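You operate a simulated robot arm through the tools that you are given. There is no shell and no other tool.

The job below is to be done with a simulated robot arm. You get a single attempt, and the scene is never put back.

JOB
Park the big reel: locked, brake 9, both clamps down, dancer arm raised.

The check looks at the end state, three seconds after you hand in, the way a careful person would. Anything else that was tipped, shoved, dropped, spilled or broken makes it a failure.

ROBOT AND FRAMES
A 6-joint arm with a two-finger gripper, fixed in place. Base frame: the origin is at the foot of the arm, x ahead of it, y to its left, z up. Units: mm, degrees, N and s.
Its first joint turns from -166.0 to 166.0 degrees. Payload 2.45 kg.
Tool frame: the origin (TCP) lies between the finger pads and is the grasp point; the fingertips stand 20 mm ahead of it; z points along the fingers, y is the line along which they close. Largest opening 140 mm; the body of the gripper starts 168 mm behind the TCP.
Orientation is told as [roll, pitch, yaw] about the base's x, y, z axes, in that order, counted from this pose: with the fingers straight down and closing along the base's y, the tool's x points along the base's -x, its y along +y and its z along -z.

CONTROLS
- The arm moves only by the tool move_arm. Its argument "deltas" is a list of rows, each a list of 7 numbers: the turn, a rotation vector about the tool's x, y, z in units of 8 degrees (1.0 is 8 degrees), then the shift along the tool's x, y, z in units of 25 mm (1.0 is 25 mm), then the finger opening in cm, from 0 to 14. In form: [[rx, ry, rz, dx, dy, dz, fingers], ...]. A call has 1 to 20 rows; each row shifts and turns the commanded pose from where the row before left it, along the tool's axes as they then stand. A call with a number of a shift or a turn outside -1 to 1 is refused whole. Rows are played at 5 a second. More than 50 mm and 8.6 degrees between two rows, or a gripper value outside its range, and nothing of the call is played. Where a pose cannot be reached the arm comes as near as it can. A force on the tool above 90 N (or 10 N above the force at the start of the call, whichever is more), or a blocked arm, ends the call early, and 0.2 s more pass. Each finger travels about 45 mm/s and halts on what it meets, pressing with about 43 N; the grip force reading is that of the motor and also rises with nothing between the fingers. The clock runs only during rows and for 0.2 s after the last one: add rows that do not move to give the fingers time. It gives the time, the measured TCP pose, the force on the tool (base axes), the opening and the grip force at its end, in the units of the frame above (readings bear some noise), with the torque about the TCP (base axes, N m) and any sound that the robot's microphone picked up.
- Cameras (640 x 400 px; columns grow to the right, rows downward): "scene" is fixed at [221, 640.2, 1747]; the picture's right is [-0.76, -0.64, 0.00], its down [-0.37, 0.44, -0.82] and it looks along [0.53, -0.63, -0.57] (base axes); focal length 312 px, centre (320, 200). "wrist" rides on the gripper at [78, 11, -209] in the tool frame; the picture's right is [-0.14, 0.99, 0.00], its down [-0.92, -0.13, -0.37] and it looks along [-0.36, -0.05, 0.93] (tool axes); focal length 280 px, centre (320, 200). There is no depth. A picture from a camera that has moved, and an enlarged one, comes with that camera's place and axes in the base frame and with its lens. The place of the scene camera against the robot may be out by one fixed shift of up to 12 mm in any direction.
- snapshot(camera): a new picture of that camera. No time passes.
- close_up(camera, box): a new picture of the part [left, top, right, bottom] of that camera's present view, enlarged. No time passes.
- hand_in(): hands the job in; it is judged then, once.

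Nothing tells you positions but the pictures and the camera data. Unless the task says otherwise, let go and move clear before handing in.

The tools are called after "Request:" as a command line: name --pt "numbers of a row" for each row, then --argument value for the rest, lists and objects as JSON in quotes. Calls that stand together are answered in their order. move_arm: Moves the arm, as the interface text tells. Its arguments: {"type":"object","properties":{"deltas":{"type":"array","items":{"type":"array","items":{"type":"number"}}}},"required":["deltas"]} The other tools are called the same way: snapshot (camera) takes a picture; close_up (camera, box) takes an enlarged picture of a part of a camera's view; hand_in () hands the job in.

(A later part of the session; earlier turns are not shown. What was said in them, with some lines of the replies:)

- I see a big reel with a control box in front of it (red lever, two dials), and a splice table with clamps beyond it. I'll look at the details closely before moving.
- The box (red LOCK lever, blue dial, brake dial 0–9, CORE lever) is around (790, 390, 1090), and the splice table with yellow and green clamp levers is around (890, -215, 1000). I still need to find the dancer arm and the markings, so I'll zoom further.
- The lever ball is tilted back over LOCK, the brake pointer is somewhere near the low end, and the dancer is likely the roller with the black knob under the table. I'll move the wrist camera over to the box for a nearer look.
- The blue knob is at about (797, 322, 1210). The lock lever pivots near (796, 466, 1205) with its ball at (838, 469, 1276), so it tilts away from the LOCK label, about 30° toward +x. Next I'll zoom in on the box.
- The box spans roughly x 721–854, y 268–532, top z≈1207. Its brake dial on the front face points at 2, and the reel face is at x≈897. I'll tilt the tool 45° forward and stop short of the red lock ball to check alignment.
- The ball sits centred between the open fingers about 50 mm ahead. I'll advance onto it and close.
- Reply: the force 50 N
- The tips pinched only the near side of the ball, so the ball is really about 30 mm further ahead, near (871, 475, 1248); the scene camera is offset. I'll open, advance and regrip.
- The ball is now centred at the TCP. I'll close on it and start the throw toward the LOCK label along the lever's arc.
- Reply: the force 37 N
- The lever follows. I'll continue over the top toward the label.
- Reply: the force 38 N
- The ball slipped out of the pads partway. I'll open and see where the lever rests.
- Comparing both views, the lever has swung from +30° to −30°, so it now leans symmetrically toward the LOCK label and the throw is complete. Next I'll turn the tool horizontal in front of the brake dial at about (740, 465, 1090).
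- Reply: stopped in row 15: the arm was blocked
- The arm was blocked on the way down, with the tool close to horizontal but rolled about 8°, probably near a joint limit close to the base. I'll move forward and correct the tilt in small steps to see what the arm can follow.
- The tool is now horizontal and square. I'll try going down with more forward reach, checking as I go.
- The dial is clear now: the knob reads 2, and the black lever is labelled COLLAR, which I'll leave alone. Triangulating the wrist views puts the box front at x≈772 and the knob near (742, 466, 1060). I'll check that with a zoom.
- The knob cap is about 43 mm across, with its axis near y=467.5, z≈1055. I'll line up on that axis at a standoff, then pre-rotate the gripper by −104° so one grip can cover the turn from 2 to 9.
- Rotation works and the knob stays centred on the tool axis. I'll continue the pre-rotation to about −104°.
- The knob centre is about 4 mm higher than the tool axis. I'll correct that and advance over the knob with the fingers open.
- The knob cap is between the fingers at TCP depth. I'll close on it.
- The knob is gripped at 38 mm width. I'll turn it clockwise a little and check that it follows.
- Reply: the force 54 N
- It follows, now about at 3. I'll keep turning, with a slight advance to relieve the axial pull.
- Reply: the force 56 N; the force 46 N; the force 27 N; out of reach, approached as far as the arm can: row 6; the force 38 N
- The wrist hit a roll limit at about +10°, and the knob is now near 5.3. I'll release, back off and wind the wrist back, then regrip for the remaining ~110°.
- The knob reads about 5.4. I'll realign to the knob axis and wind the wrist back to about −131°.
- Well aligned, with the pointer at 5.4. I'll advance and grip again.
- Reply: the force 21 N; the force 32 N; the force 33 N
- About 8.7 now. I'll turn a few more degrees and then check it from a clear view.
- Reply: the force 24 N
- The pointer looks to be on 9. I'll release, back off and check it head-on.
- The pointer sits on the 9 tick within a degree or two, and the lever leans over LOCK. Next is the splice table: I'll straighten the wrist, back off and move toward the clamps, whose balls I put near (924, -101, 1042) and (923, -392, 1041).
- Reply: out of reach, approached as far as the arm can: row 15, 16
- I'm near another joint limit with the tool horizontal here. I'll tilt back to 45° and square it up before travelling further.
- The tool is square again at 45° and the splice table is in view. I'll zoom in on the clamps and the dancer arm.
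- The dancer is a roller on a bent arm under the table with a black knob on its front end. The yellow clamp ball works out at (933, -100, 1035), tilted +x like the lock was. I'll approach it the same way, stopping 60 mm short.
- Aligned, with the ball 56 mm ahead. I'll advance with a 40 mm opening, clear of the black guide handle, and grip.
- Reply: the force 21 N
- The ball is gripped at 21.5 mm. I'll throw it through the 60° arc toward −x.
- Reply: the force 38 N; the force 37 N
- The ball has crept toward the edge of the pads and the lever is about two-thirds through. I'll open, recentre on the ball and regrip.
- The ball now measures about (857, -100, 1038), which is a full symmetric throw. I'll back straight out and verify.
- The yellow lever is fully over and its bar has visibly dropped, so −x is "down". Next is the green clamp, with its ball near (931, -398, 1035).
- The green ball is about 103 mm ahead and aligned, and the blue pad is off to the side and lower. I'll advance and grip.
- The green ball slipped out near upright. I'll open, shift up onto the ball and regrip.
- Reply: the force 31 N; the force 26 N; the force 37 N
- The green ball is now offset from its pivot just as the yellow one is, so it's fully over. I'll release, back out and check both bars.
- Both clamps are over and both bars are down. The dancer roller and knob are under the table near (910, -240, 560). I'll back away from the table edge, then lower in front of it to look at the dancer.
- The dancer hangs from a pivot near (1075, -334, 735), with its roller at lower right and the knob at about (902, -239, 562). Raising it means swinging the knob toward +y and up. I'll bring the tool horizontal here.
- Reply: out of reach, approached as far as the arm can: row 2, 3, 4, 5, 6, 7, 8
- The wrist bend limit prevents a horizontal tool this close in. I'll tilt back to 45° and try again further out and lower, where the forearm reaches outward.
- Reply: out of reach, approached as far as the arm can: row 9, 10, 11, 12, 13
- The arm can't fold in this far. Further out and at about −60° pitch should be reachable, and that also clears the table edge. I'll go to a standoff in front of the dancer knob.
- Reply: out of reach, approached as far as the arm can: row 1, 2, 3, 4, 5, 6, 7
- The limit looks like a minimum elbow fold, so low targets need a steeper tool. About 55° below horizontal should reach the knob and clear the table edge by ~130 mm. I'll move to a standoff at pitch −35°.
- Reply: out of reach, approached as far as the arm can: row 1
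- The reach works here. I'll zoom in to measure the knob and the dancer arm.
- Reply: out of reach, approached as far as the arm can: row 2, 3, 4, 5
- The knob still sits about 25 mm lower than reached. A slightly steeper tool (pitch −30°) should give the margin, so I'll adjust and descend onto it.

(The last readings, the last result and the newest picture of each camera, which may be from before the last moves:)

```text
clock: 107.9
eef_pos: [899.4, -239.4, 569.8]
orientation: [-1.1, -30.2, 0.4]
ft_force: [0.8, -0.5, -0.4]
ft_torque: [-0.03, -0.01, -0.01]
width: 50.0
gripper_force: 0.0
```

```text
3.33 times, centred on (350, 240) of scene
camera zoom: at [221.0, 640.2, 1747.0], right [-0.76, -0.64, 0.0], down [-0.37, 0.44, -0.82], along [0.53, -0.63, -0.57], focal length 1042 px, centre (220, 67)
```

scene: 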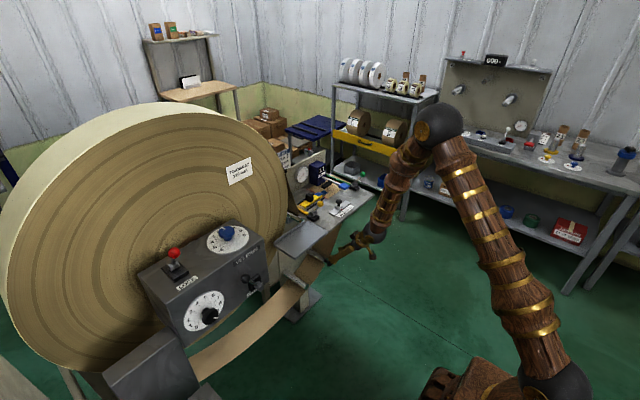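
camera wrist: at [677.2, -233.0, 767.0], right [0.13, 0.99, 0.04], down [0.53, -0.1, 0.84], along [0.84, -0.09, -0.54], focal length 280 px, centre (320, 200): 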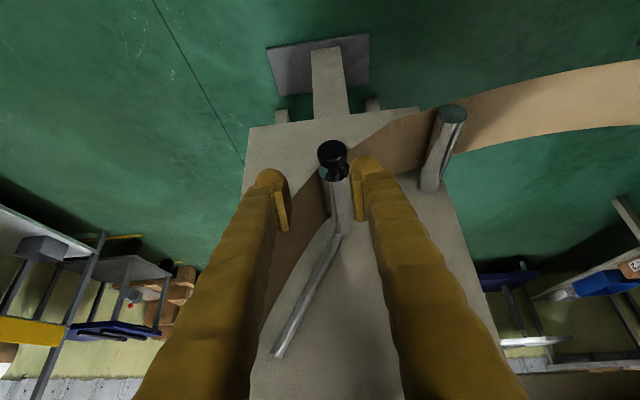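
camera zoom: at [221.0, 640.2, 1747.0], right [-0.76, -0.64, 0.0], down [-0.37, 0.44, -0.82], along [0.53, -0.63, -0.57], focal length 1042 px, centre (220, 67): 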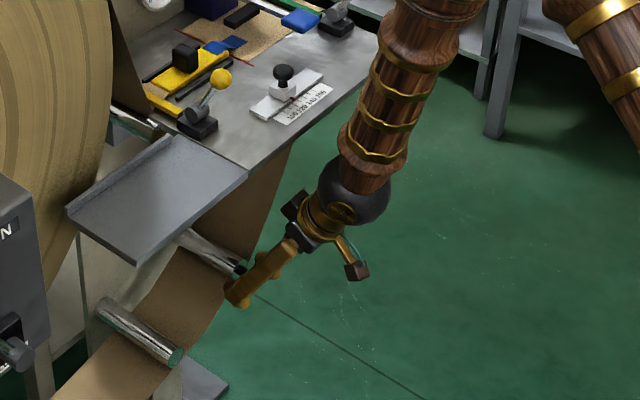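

The knob is now centred at the TCP. I'll nudge forward and close on it.

Request:
move_arm --pt "0 0 0 0 0 0.28 5" --pt "0 0 0 0 0 0 2" --pt "0 0 0 0 0 0 2" --pt "0 0 0 0 0 0 2" --pt "0 0 0 0 0 0 2"

Request:
close_up --camera "wrist" --box '[230, 110, 410, 260]'

```text
clock: 109.1
eef_pos: [904.1, -240.0, 564.3]
orientation: [-1.0, -30.2, 0.5]
ft_force: [-6.1, -4.6, 4.5]
ft_torque: [0.02, -0.07, -0.08]
width: 28.2
gripper_force: 44.6
```

```text
2.67 times, centred on (320, 185) of wrist
camera zoom: at [731.3, -226.8, 703.8], right [0.12, 0.99, 0.05], down [0.61, -0.12, 0.78], along [0.78, -0.06, -0.62], focal length 748 px, centre (320, 240)
```

zoom: 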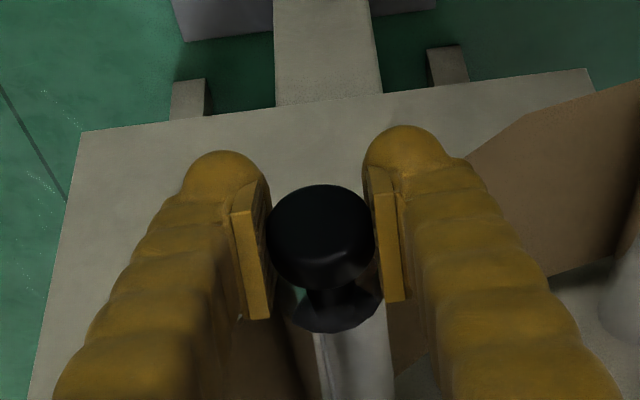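

The knob is gripped at 28 mm. The pivot is at about y=-332, z=740 (radius ~197), so I'll start swinging it +y and up along that arc, easing the pitch as it rises.

Request:
move_arm --pt "0 -0.21 0 -0.174 0.592 -0.3 2" --pt "0 -0.21 0 -0.21 0.56 -0.34 2" --pt "0 0 0 0 0 0 2"

Request:
close_up --camera "wrist" --box '[230, 110, 410, 260]'

Request:
close_up --camera "scene" --box '[280, 180, 420, 300]'

```text
clock: 109.9
eef_pos: [902.8, -211.2, 580.9]
orientation: [-1.0, -33.7, 0.6]
ft_force: [1.6, -3.5, 0.2]
ft_torque: [0.14, -0.17, -0.1]
width: 27.8
gripper_force: 45.0
```

```text
2.67 times, centred on (320, 185) of wrist
camera zoom: at [723.1, -198.0, 710.8], right [0.11, 0.99, 0.06], down [0.56, -0.12, 0.82], along [0.82, -0.06, -0.57], focal length 748 px, centre (320, 240)
```

zoom: 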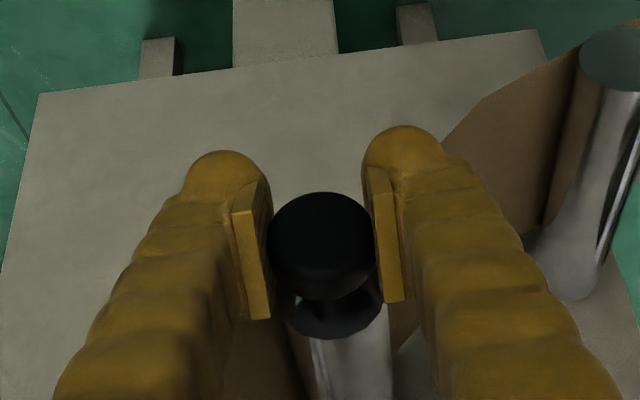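

```text
3.33 times, centred on (350, 240) of scene
camera zoom: at [221.0, 640.2, 1747.0], right [-0.76, -0.64, 0.0], down [-0.37, 0.44, -0.82], along [0.53, -0.63, -0.57], focal length 1042 px, centre (220, 67)
```

zoom: 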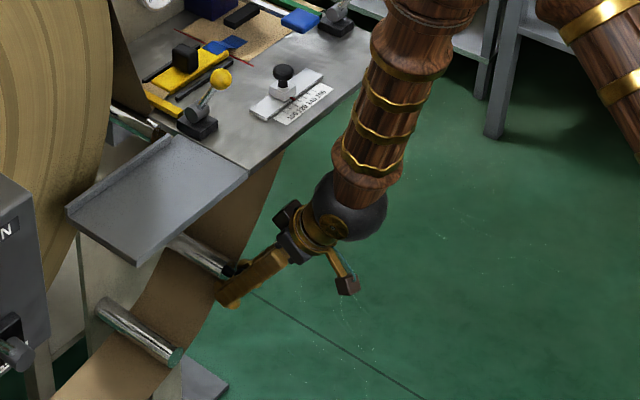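

It follows freely with little force. I'll continue the swing.

Request:
move_arm --pt "0 -0.21 0 -0.245 0.524 -0.373 2" --pt "0 -0.21 0 -0.282 0.48 -0.403 2" --pt "0 -0.21 0 -0.318 0.436 -0.427 2" --pt "0 -0.21 0 -0.352 0.388 -0.446 2" --pt "0 0 0 0 0 0 2"

Request:
snapshot --camera "wrist"

Request:
close_up --camera "scene" --box '[280, 180, 420, 300]'

```text
clock: 111.1
eef_pos: [904.0, -165.9, 634.1]
orientation: [0.1, -39.6, 0.6]
ft_force: [-39.1, 61.4, -35.2]
ft_torque: [-0.71, 0.3, 0.55]
width: 28.0
gripper_force: 44.9
out of reach, approached as far as the arm can: row 3, 4
```

```text
taken
camera wrist: at [710.6, -157.8, 743.9], right [0.1, 0.99, 0.09], down [0.47, -0.12, 0.87], along [0.87, -0.04, -0.48], focal length 280 px, centre (320, 200)
```

wrist: 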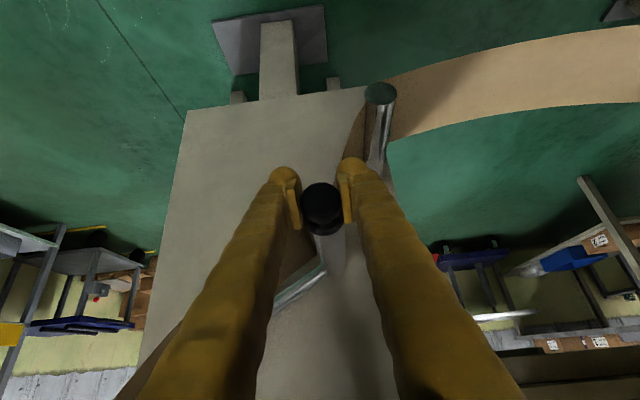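

```text
3.33 times, centred on (350, 240) of scene
camera zoom: at [221.0, 640.2, 1747.0], right [-0.76, -0.64, 0.0], down [-0.37, 0.44, -0.82], along [0.53, -0.63, -0.57], focal length 1042 px, centre (220, 67)
```

zoom: 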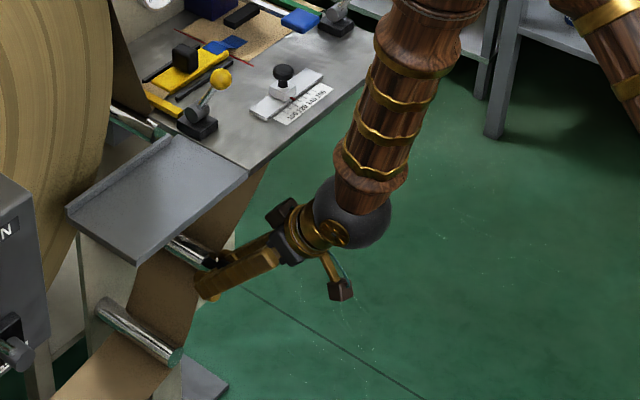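

The swing is about 30° through. The force comes from the arm's fold limit, not the dancer, so I'll steepen the tool slightly and carry on.

Request:
move_arm --pt "0 0.3 0 0 0 0 2" --pt "0 0.3 0 0 0 0 2" --pt "0 0 0 -0.343 0.34 -0.49 2" --pt "0 0 0 0 0 0 2"

```text
clock: 112.1
eef_pos: [904.3, -160.1, 651.9]
orientation: [-1.0, -35.4, 0.6]
ft_force: [-52.0, 40.8, -18.4]
ft_torque: [-0.53, 0.53, 1.32]
width: 30.8
gripper_force: 44.8
```

Request:
move_arm --pt "0 0 0 0.13 0.108 -0.023 2" --pt "0 0 0 0 0 0 2"

Request:
snapshot --camera "wrist"

Request:
close_up --camera "wrist" --box '[230, 130, 410, 330]'

Request:
close_up --camera "scene" --box '[280, 180, 420, 300]'

```text
clock: 112.7
eef_pos: [905.8, -158.7, 652.2]
orientation: [-0.9, -35.6, 0.4]
ft_force: [-48.1, -12.4, 3.0]
ft_torque: [0.13, -0.03, -0.21]
width: 30.8
gripper_force: 45.1
```

```text
taken
camera wrist: at [720.6, -147.1, 776.0], right [0.11, 0.99, 0.07], down [0.53, -0.12, 0.84], along [0.84, -0.06, -0.54], focal length 280 px, centre (320, 200)
```

wrist: 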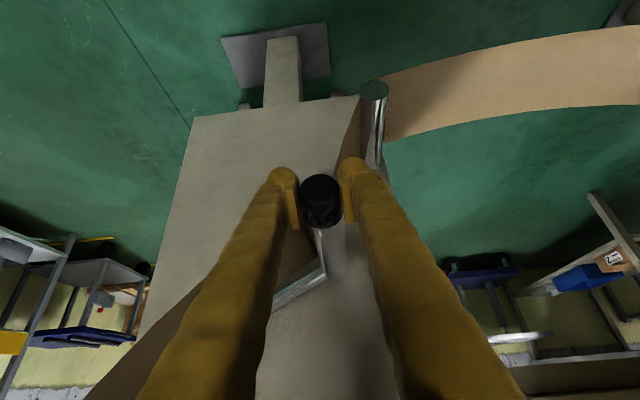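

```text
2.00 times, centred on (320, 230) of wrist
camera zoom: at [720.6, -147.1, 776.0], right [0.11, 0.99, 0.07], down [0.53, -0.12, 0.84], along [0.84, -0.06, -0.54], focal length 561 px, centre (320, 140)
```

zoom: 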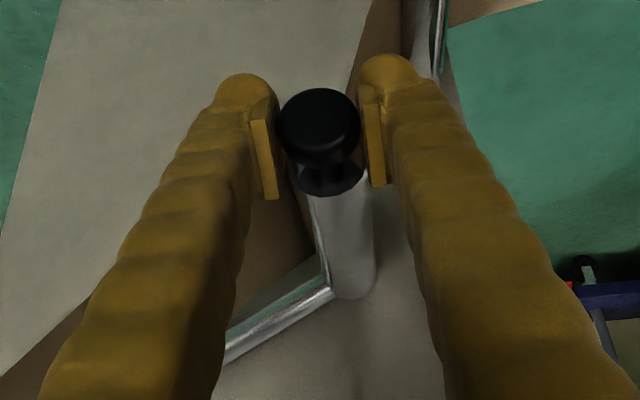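

```text
3.33 times, centred on (350, 240) of scene
camera zoom: at [221.0, 640.2, 1747.0], right [-0.76, -0.64, 0.0], down [-0.37, 0.44, -0.82], along [0.53, -0.63, -0.57], focal length 1042 px, centre (220, 67)
```

zoom: 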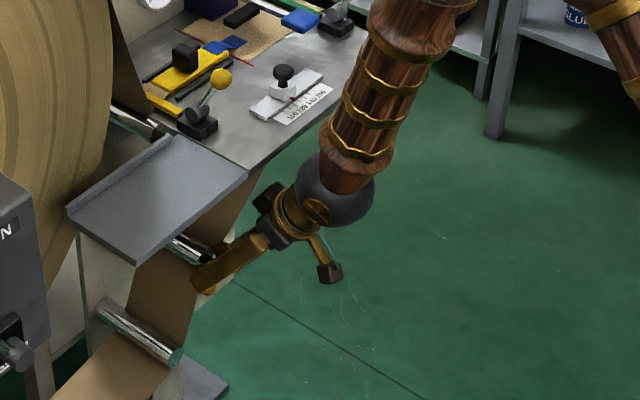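

Request:
move_arm --pt "0 0 0 0.06 0 -0.045 2" --pt "0 -0.1 0 -0.343 0.3 -0.49 2" --pt "0 0 0 0 0 0 2"

```text
clock: 113.5
eef_pos: [904.6, -149.5, 666.2]
orientation: [-1.1, -36.5, 0.8]
ft_force: [-9.0, -23.1, 2.7]
ft_torque: [0.02, -0.23, -0.38]
width: 33.1
gripper_force: 11.2
```

Request:
close_up --camera "wrist" --box '[230, 130, 410, 330]'

Request:
close_up --camera "scene" --box '[310, 220, 370, 280]'

```text
2.00 times, centred on (320, 230) of wrist
camera zoom: at [717.8, -137.1, 787.7], right [0.11, 0.99, 0.07], down [0.52, -0.11, 0.85], along [0.85, -0.06, -0.53], focal length 561 px, centre (320, 140)
```

zoom: 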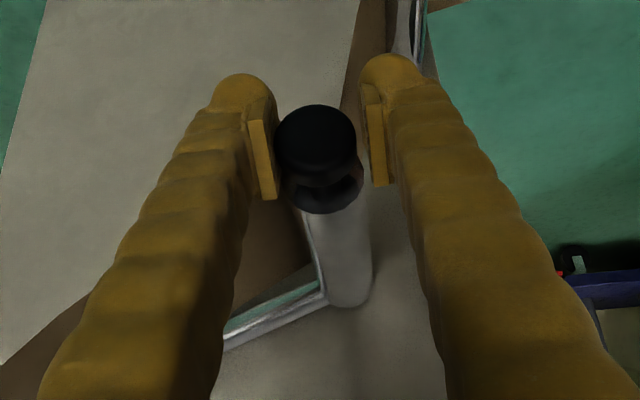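

```text
6.67 times, centred on (340, 250) of scene
camera zoom: at [221.0, 640.2, 1747.0], right [-0.76, -0.64, 0.0], down [-0.37, 0.44, -0.82], along [0.53, -0.63, -0.57], focal length 2083 px, centre (187, -133)
```

zoom: 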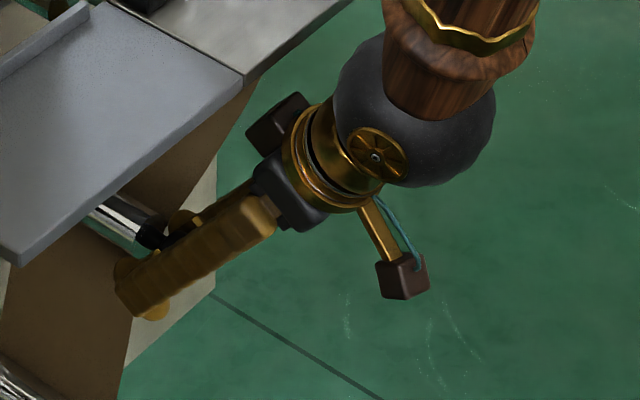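

Request:
move_arm --pt "0 0 0 0 0 0 2" --pt "0 0 0 0 0 0 2"

Request:
close_up --camera "wrist" --box '[230, 130, 410, 330]'

```text
clock: 114.1
eef_pos: [904.3, -149.8, 667.2]
orientation: [-1.0, -36.4, 0.6]
ft_force: [5.1, -17.1, 3.0]
ft_torque: [0.07, 0.03, 0.02]
width: 30.6
gripper_force: 8.2
```

```text
2.00 times, centred on (320, 230) of wrist
camera zoom: at [717.5, -137.5, 787.6], right [0.11, 0.99, 0.07], down [0.52, -0.11, 0.84], along [0.85, -0.06, -0.53], focal length 561 px, centre (320, 140)
```

zoom: 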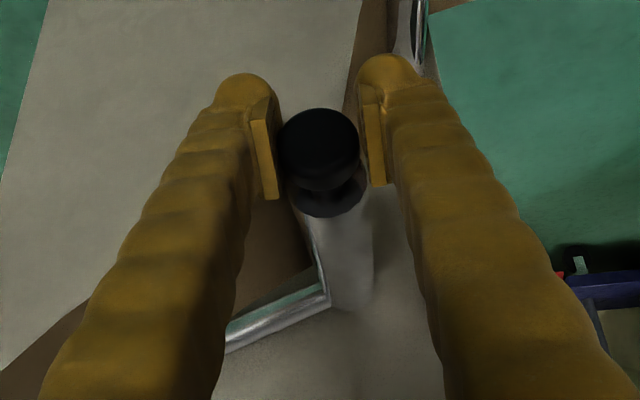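

The grip is recovering on the knob and the arm is holding its height. I'll continue in smaller moves with settling time.

Request:
move_arm --pt "0 0 0 0 0 0 1" --pt "0 -0.1 0 -0.192 0.114 -0.261 1" --pt "0 -0.1 0 -0.192 0.114 -0.261 1" --pt "0 0 0 0 0 0 1"

Request:
close_up --camera "wrist" --box '[230, 130, 410, 330]'

```text
clock: 115.1
eef_pos: [903.8, -144.6, 682.2]
orientation: [-1.0, -38.1, 0.6]
ft_force: [6.8, -44.0, 7.1]
ft_torque: [0.62, 0.21, -0.22]
width: 28.0
gripper_force: 44.6
```

```text
2.00 times, centred on (320, 230) of wrist
camera zoom: at [713.5, -133.0, 798.1], right [0.11, 0.99, 0.07], down [0.5, -0.12, 0.86], along [0.86, -0.06, -0.51], focal length 561 px, centre (320, 140)
```

zoom: 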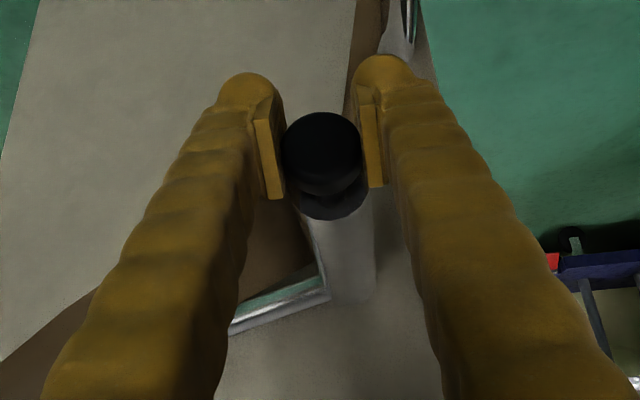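

Request:
move_arm --pt "0 -0.12 0 -0.205 0.03 -0.262 1" --pt "0 -0.12 0 -0.205 0.05 -0.262 1" --pt "0 0 0 0 0 0 1"

Request:
move_arm --pt "0 -0.12 0 -0.218 0.056 -0.26 1" --pt "0 -0.12 0 -0.218 0.056 -0.26 1" --pt "0 0 0 0 0 0 1"

Request:
snapshot --camera "wrist"

Request:
close_up --camera "scene" --box '[280, 180, 420, 300]'

```text
clock: 115.9
eef_pos: [904.0, -142.3, 697.9]
orientation: [-1.1, -39.9, 0.7]
ft_force: [12.9, -30.9, 3.9]
ft_torque: [0.34, -0.14, -0.12]
width: 27.5
gripper_force: 45.1
```

```text
clock: 116.7
eef_pos: [902.2, -139.5, 714.4]
orientation: [-0.6, -41.7, 0.4]
ft_force: [0.3, -52.3, 3.2]
ft_torque: [0.66, 0.12, -0.29]
width: 27.6
gripper_force: 45.5
```

```text
taken
camera wrist: at [705.5, -128.6, 817.6], right [0.1, 0.99, 0.08], down [0.44, -0.12, 0.89], along [0.89, -0.05, -0.45], focal length 280 px, centre (320, 200)
```

wrist: 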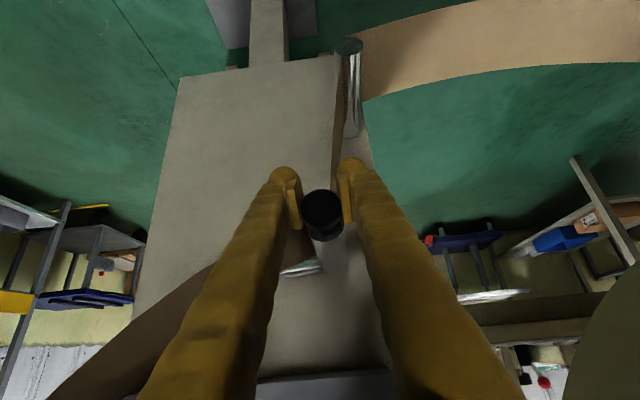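

```text
3.33 times, centred on (350, 240) of scene
camera zoom: at [221.0, 640.2, 1747.0], right [-0.76, -0.64, 0.0], down [-0.37, 0.44, -0.82], along [0.53, -0.63, -0.57], focal length 1042 px, centre (220, 67)
```

zoom: 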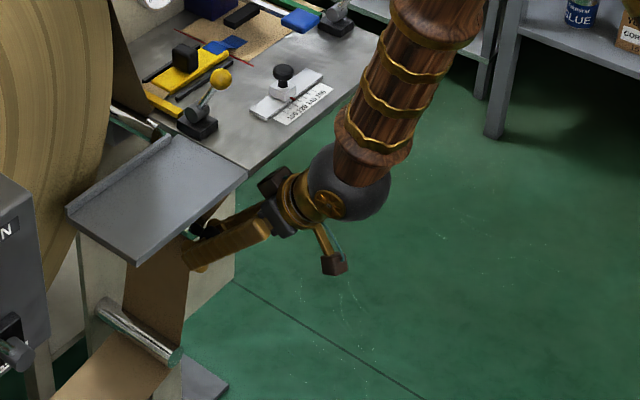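

Request:
move_arm --pt "0 0 0 0 -0.07 0 1" --pt "0 -0.12 0 -0.228 0.02 -0.253 1" --pt "0 -0.12 0 -0.228 0 -0.253 1" --pt "0 0 0 0 0 0 1"

Request:
move_arm --pt "0 0 0 0 -0.04 0 1" --pt "0 -0.12 0 -0.236 0 -0.245 1" --pt "0 -0.12 0 -0.236 -0.02 -0.245 1" --pt "0 0 0 0 0 0 1"

Request:
snapshot --camera "wrist"

Request:
close_up --camera "scene" --box '[280, 180, 420, 300]'

```text
clock: 117.7
eef_pos: [901.6, -138.9, 731.2]
orientation: [-0.8, -43.6, 0.7]
ft_force: [4.3, -17.3, -8.6]
ft_torque: [0.37, 0.37, -0.09]
width: 27.3
gripper_force: 45.3
```

```text
clock: 118.7
eef_pos: [901.6, -139.6, 747.3]
orientation: [-0.8, -45.1, 0.8]
ft_force: [-12.4, 27.3, -44.9]
ft_torque: [-0.18, 0.43, 0.05]
width: 28.6
gripper_force: 44.9
```

```text
taken
camera wrist: at [698.7, -129.5, 837.3], right [0.09, 0.99, 0.09], down [0.39, -0.12, 0.91], along [0.92, -0.05, -0.39], focal length 280 px, centre (320, 200)
```

wrist: 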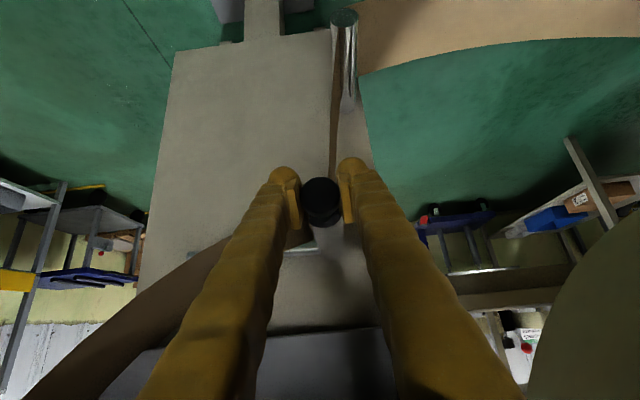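

```text
3.33 times, centred on (350, 240) of scene
camera zoom: at [221.0, 640.2, 1747.0], right [-0.76, -0.64, 0.0], down [-0.37, 0.44, -0.82], along [0.53, -0.63, -0.57], focal length 1042 px, centre (220, 67)
```

zoom: 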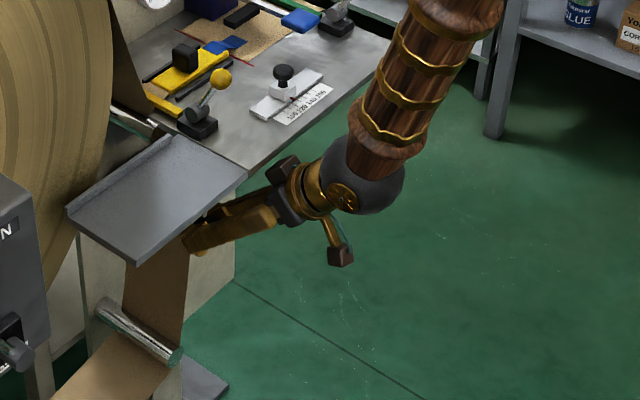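

A downward reaction of 45 N has appeared with the dancer arm about horizontal, so it's against its upper stop. I'll open the fingers and see whether it stays up.

Request:
move_arm --pt "0 0 0 0 0 0 5" --pt "0 0 0 0 0 0 5" --pt "0 0 0 0 0 0 5" --pt "0 0 0 0 0 0 5"

Request:
close_up --camera "wrist" --box '[220, 130, 420, 300]'

Request:
close_up --camera "scene" --box '[280, 180, 420, 300]'

```text
clock: 119.7
eef_pos: [903.2, -141.7, 749.5]
orientation: [-0.6, -45.5, 0.7]
ft_force: [0.3, 0.1, -0.5]
ft_torque: [0.02, 0.01, 0.03]
width: 50.0
gripper_force: 0.1
```

```text
2.35 times, centred on (320, 215) of wrist
camera zoom: at [700.2, -130.7, 838.9], right [0.09, 0.99, 0.09], down [0.38, -0.12, 0.92], along [0.92, -0.05, -0.39], focal length 660 px, centre (320, 165)
```

zoom: 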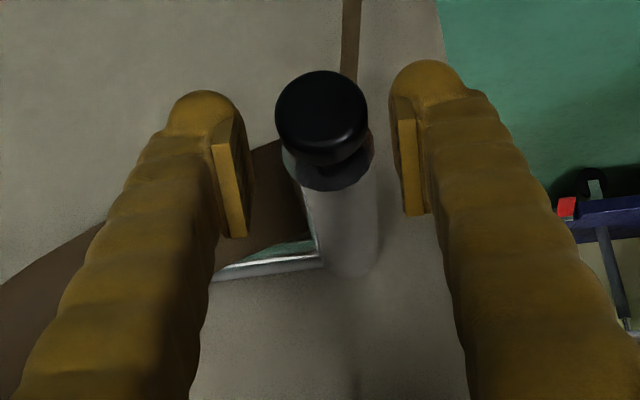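

```text
3.33 times, centred on (350, 240) of scene
camera zoom: at [221.0, 640.2, 1747.0], right [-0.76, -0.64, 0.0], down [-0.37, 0.44, -0.82], along [0.53, -0.63, -0.57], focal length 1042 px, centre (220, 67)
```

zoom: 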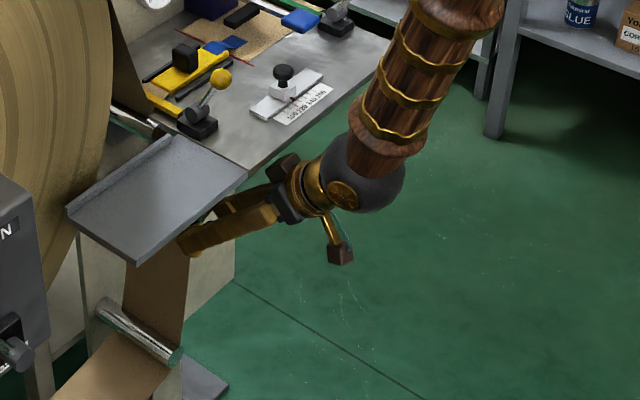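

Request:
move_arm --pt "0 0 0 0 0 0 5" --pt "0 0 0 0 0 0 5" --pt "0 0 0 0 0 0 5" --pt "0 0 0 0 0 0 5" --pt "0 0 0 0 0 0 5" --pt "0 0 0 0 0 0 5" --pt "0 0 0 0 0 0 5" --pt "0 0 0 0 0 0 5" --pt "0 0 0 0 0 0 5" --pt "0 0 0 0 0 0 5" --pt "0 0 0 0 0 0 5" --pt "0 0 0 0 0 0 5" --pt "0 0 0 0 0 0 5" --pt "0 0 0 0 0 0 5" --pt "0 0 0 0 0 0 5"

Request:
close_up --camera "wrist" --box '[220, 130, 420, 300]'

```text
clock: 122.9
eef_pos: [903.7, -141.9, 748.4]
orientation: [-0.7, -45.5, 0.7]
ft_force: [-0.7, -0.5, -0.3]
ft_torque: [0.02, 0.03, 0.02]
width: 50.0
gripper_force: 0.0
```

```text
2.35 times, centred on (320, 215) of wrist
camera zoom: at [700.1, -130.6, 838.8], right [0.09, 0.99, 0.09], down [0.38, -0.12, 0.92], along [0.92, -0.05, -0.39], focal length 660 px, centre (320, 165)
```

zoom: 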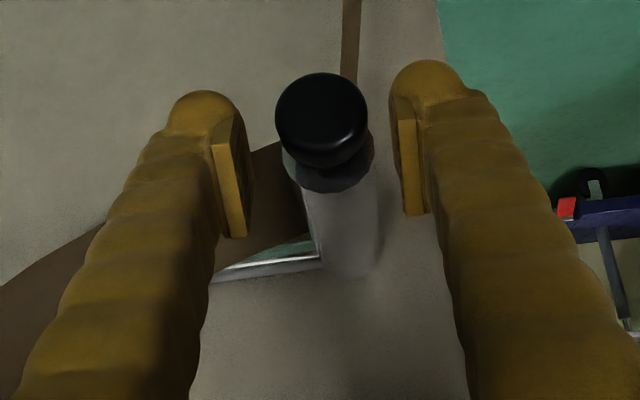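

The dancer has stayed up for over 3 s with the fingers open. I'll withdraw along the tool axis, clear of the table edge.

Request:
move_arm --pt "0 0 0 0 0 -0.5 5" --pt "0 0 0 0 0 -0.7 5" --pt "0 0 0 0 0 -0.8 5" --pt "0 0 0 0 0 -0.8 5" --pt "0 0 0 0 0 -0.8 5" --pt "0 0 0 0 0 -0.8 5" --pt "0 0 0 0 0 -0.8 5" --pt "0 0 0 0 0 -0.8 5" --pt "0 0 0 0 0 -0.8 5" --pt "0 0 0 0 0 -0.8 5" --pt "0 0 0 0 0 -0.8 5" --pt "0 0 0 0 0 -0.8 5" --pt "0 0 0 0 0 -0.8 5" --pt "0 0 0 0 0 -0.8 5" --pt "0 0 0 0 0 0 5"

Request:
snapshot --camera "wrist"

Request:
snapshot --camera "scene"

```text
clock: 126.1
eef_pos: [710.4, -137.8, 937.0]
orientation: [-1.2, -45.6, 0.9]
ft_force: [0.0, -0.3, -0.4]
ft_torque: [0.0, -0.02, 0.01]
width: 50.0
gripper_force: 0.2
```

```text
taken
camera wrist: at [507.1, -126.4, 1025.9], right [0.1, 0.99, 0.08], down [0.38, -0.11, 0.92], along [0.92, -0.06, -0.39], focal length 280 px, centre (320, 200)
```

wrist: 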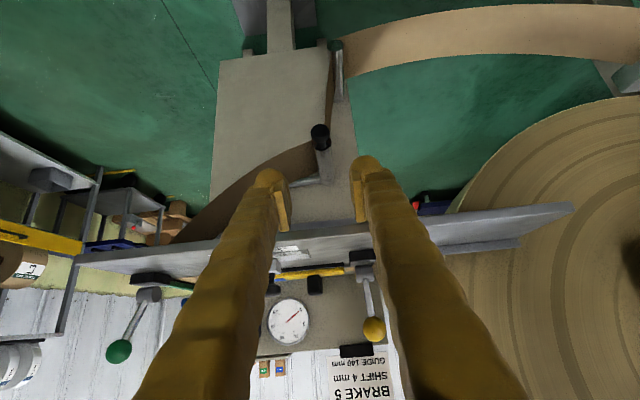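

```text
taken
```

scene: 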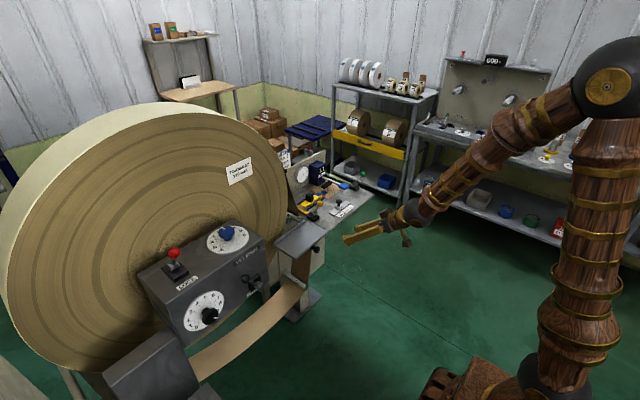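

The dancer stays raised. I'll move well clear and inspect everything.

Request:
move_arm --pt "0 0 0 0 0 -1 6" --pt "0 0 0 0 0 -1 6" --pt "0 0 0 -0.4 0 -1 6" --pt "0 0 0 -0.6 0 -1 6" --pt "0 0 0 -0.6 0 -1 6" --pt "0 0 0 -0.6 0 -1 6" --pt "0 0 0 -0.6 0 -1 6" --pt "0 0 0 -0.6 0 -1 6" --pt "0 0 0 0 0 0 6"

Request:
snapshot --camera "wrist"

Request:
close_up --camera "scene" --box '[260, 130, 420, 240]'

Request:
close_up --camera "scene" --box '[130, 210, 340, 350]'

Request:
close_up --camera "scene" --box '[260, 200, 360, 300]'

Request:
close_up --camera "scene" --box '[185, 285, 235, 335]'

```text
clock: 128.3
eef_pos: [635.9, -140.2, 1110.0]
orientation: [0.0, -43.1, -0.2]
ft_force: [-0.3, 0.7, 0.7]
ft_torque: [-0.01, -0.03, 0.01]
width: 60.4
gripper_force: 0.0
stopped in row 9: the arm was blocked; the commanded pose is now the measured one
```

```text
taken
camera wrist: at [435.2, -129.5, 1208.5], right [0.1, 0.99, 0.1], down [0.42, -0.13, 0.9], along [0.9, -0.05, -0.43], focal length 280 px, centre (320, 200)
```

wrist: 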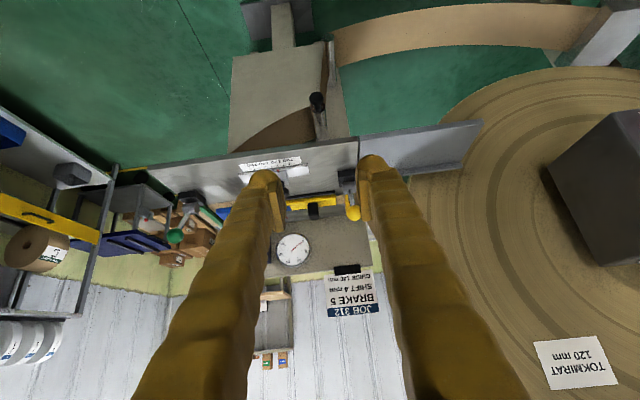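

```text
3.64 times, centred on (340, 185) of scene
camera zoom: at [221.0, 640.2, 1747.0], right [-0.76, -0.64, 0.0], down [-0.37, 0.44, -0.82], along [0.53, -0.63, -0.57], focal length 1136 px, centre (247, 254)
```

zoom: 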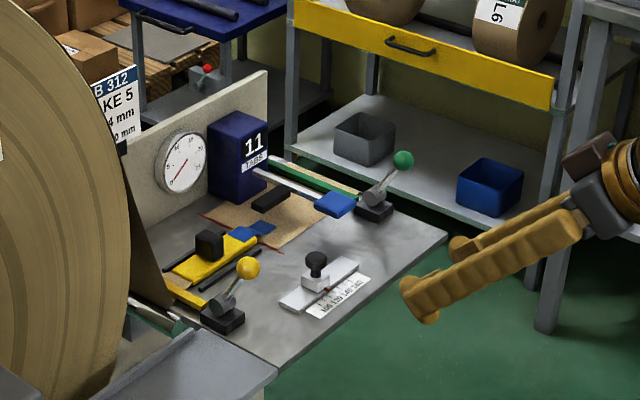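

```text
2.86 times, centred on (235, 280) of scene
camera zoom: at [221.0, 640.2, 1747.0], right [-0.76, -0.64, 0.0], down [-0.37, 0.44, -0.82], along [0.53, -0.63, -0.57], focal length 893 px, centre (563, -29)
```

zoom: 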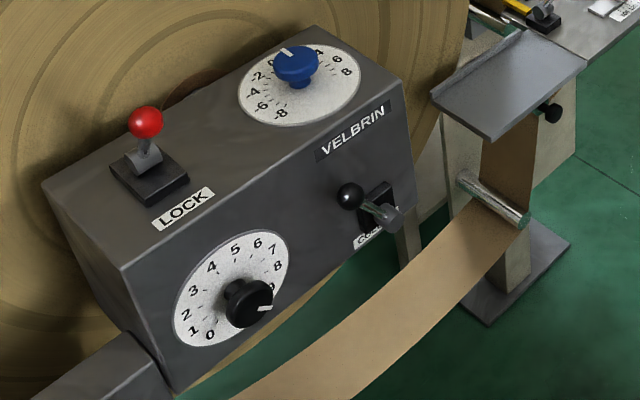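

```text
4.00 times, centred on (310, 250) of scene
camera zoom: at [221.0, 640.2, 1747.0], right [-0.76, -0.64, 0.0], down [-0.37, 0.44, -0.82], along [0.53, -0.63, -0.57], focal length 1250 px, centre (360, 0)
```

zoom: 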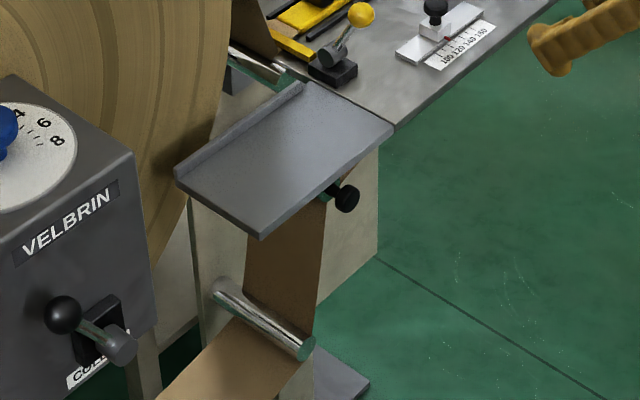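

```text
8.00 times, centred on (210, 310) of scene
camera zoom: at [221.0, 640.2, 1747.0], right [-0.76, -0.64, 0.0], down [-0.37, 0.44, -0.82], along [0.53, -0.63, -0.57], focal length 2500 px, centre (1200, -680)
```

zoom: 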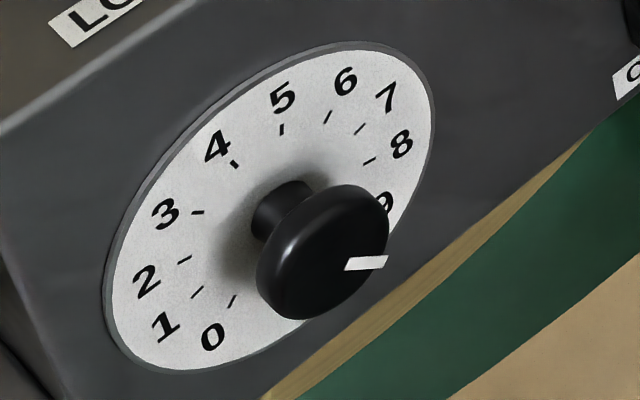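

Everything reads as asked so far: the lock lever is over its label, the brake is at 9, both clamp levers are over with bars down, and the dancer is held up. I'll take one last overall look for anything disturbed.

Request:
snapshot --camera "scene"

Request:
close_up --camera "wrist" --box '[220, 60, 380, 180]'

Request:
close_up --camera "scene" --box '[60, 300, 260, 400]'

```text
taken
```

scene: 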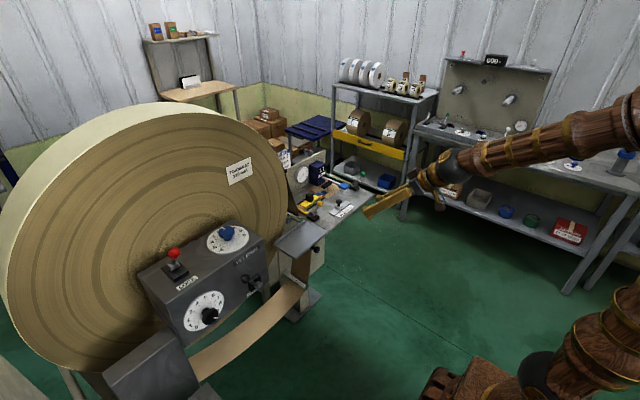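

```text
3.33 times, centred on (300, 120) of wrist
camera zoom: at [435.2, -129.5, 1208.5], right [0.1, 0.99, 0.1], down [0.42, -0.13, 0.9], along [0.9, -0.05, -0.43], focal length 935 px, centre (387, 467)
```

zoom: 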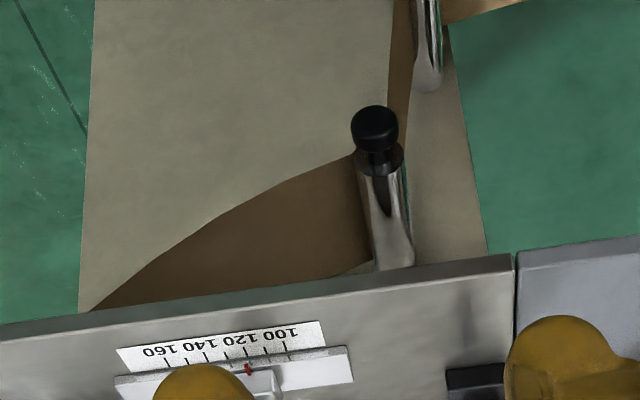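

```text
3.20 times, centred on (160, 350) of scene
camera zoom: at [221.0, 640.2, 1747.0], right [-0.76, -0.64, 0.0], down [-0.37, 0.44, -0.82], along [0.53, -0.63, -0.57], focal length 1000 px, centre (832, -280)
```

zoom: 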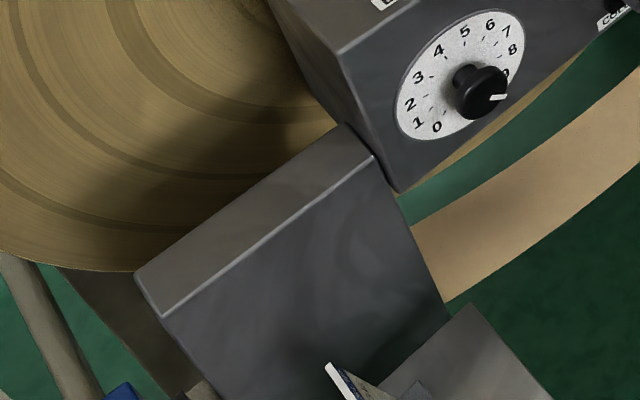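

The lock lever is over, the brake is on 9, both clamps are down, and the dancer is still raised. Nothing else has moved and the gripper is clear, so I'm handing in.

Request:
hand_in

```text
The job is handed in.
```

I've handed the job in with the big reel parked. The result hasn't come back, so this is what the last pictures and readings showed:

- **Lock:** the red lever is thrown fully over toward its LOCK label. No position is marked as locked, so I took that side as locked. The clamps went the same way: moving their levers that way brought the bars down.
- **Brake:** the pointer is on the 9 tick, or a degree or two past it.
- **Clamps:** both the yellow and green levers are fully over and their bars are down on the table.
- **Dancer arm:** it is raised to about horizontal, against what felt like its upper stop. It stayed there for more than 3 seconds after I let go.

The web below the control box now hangs slack, which began when the clamps went down. The tension gauge also dropped. I saw nothing else tipped or moved. The gripper is open and clear of the table.
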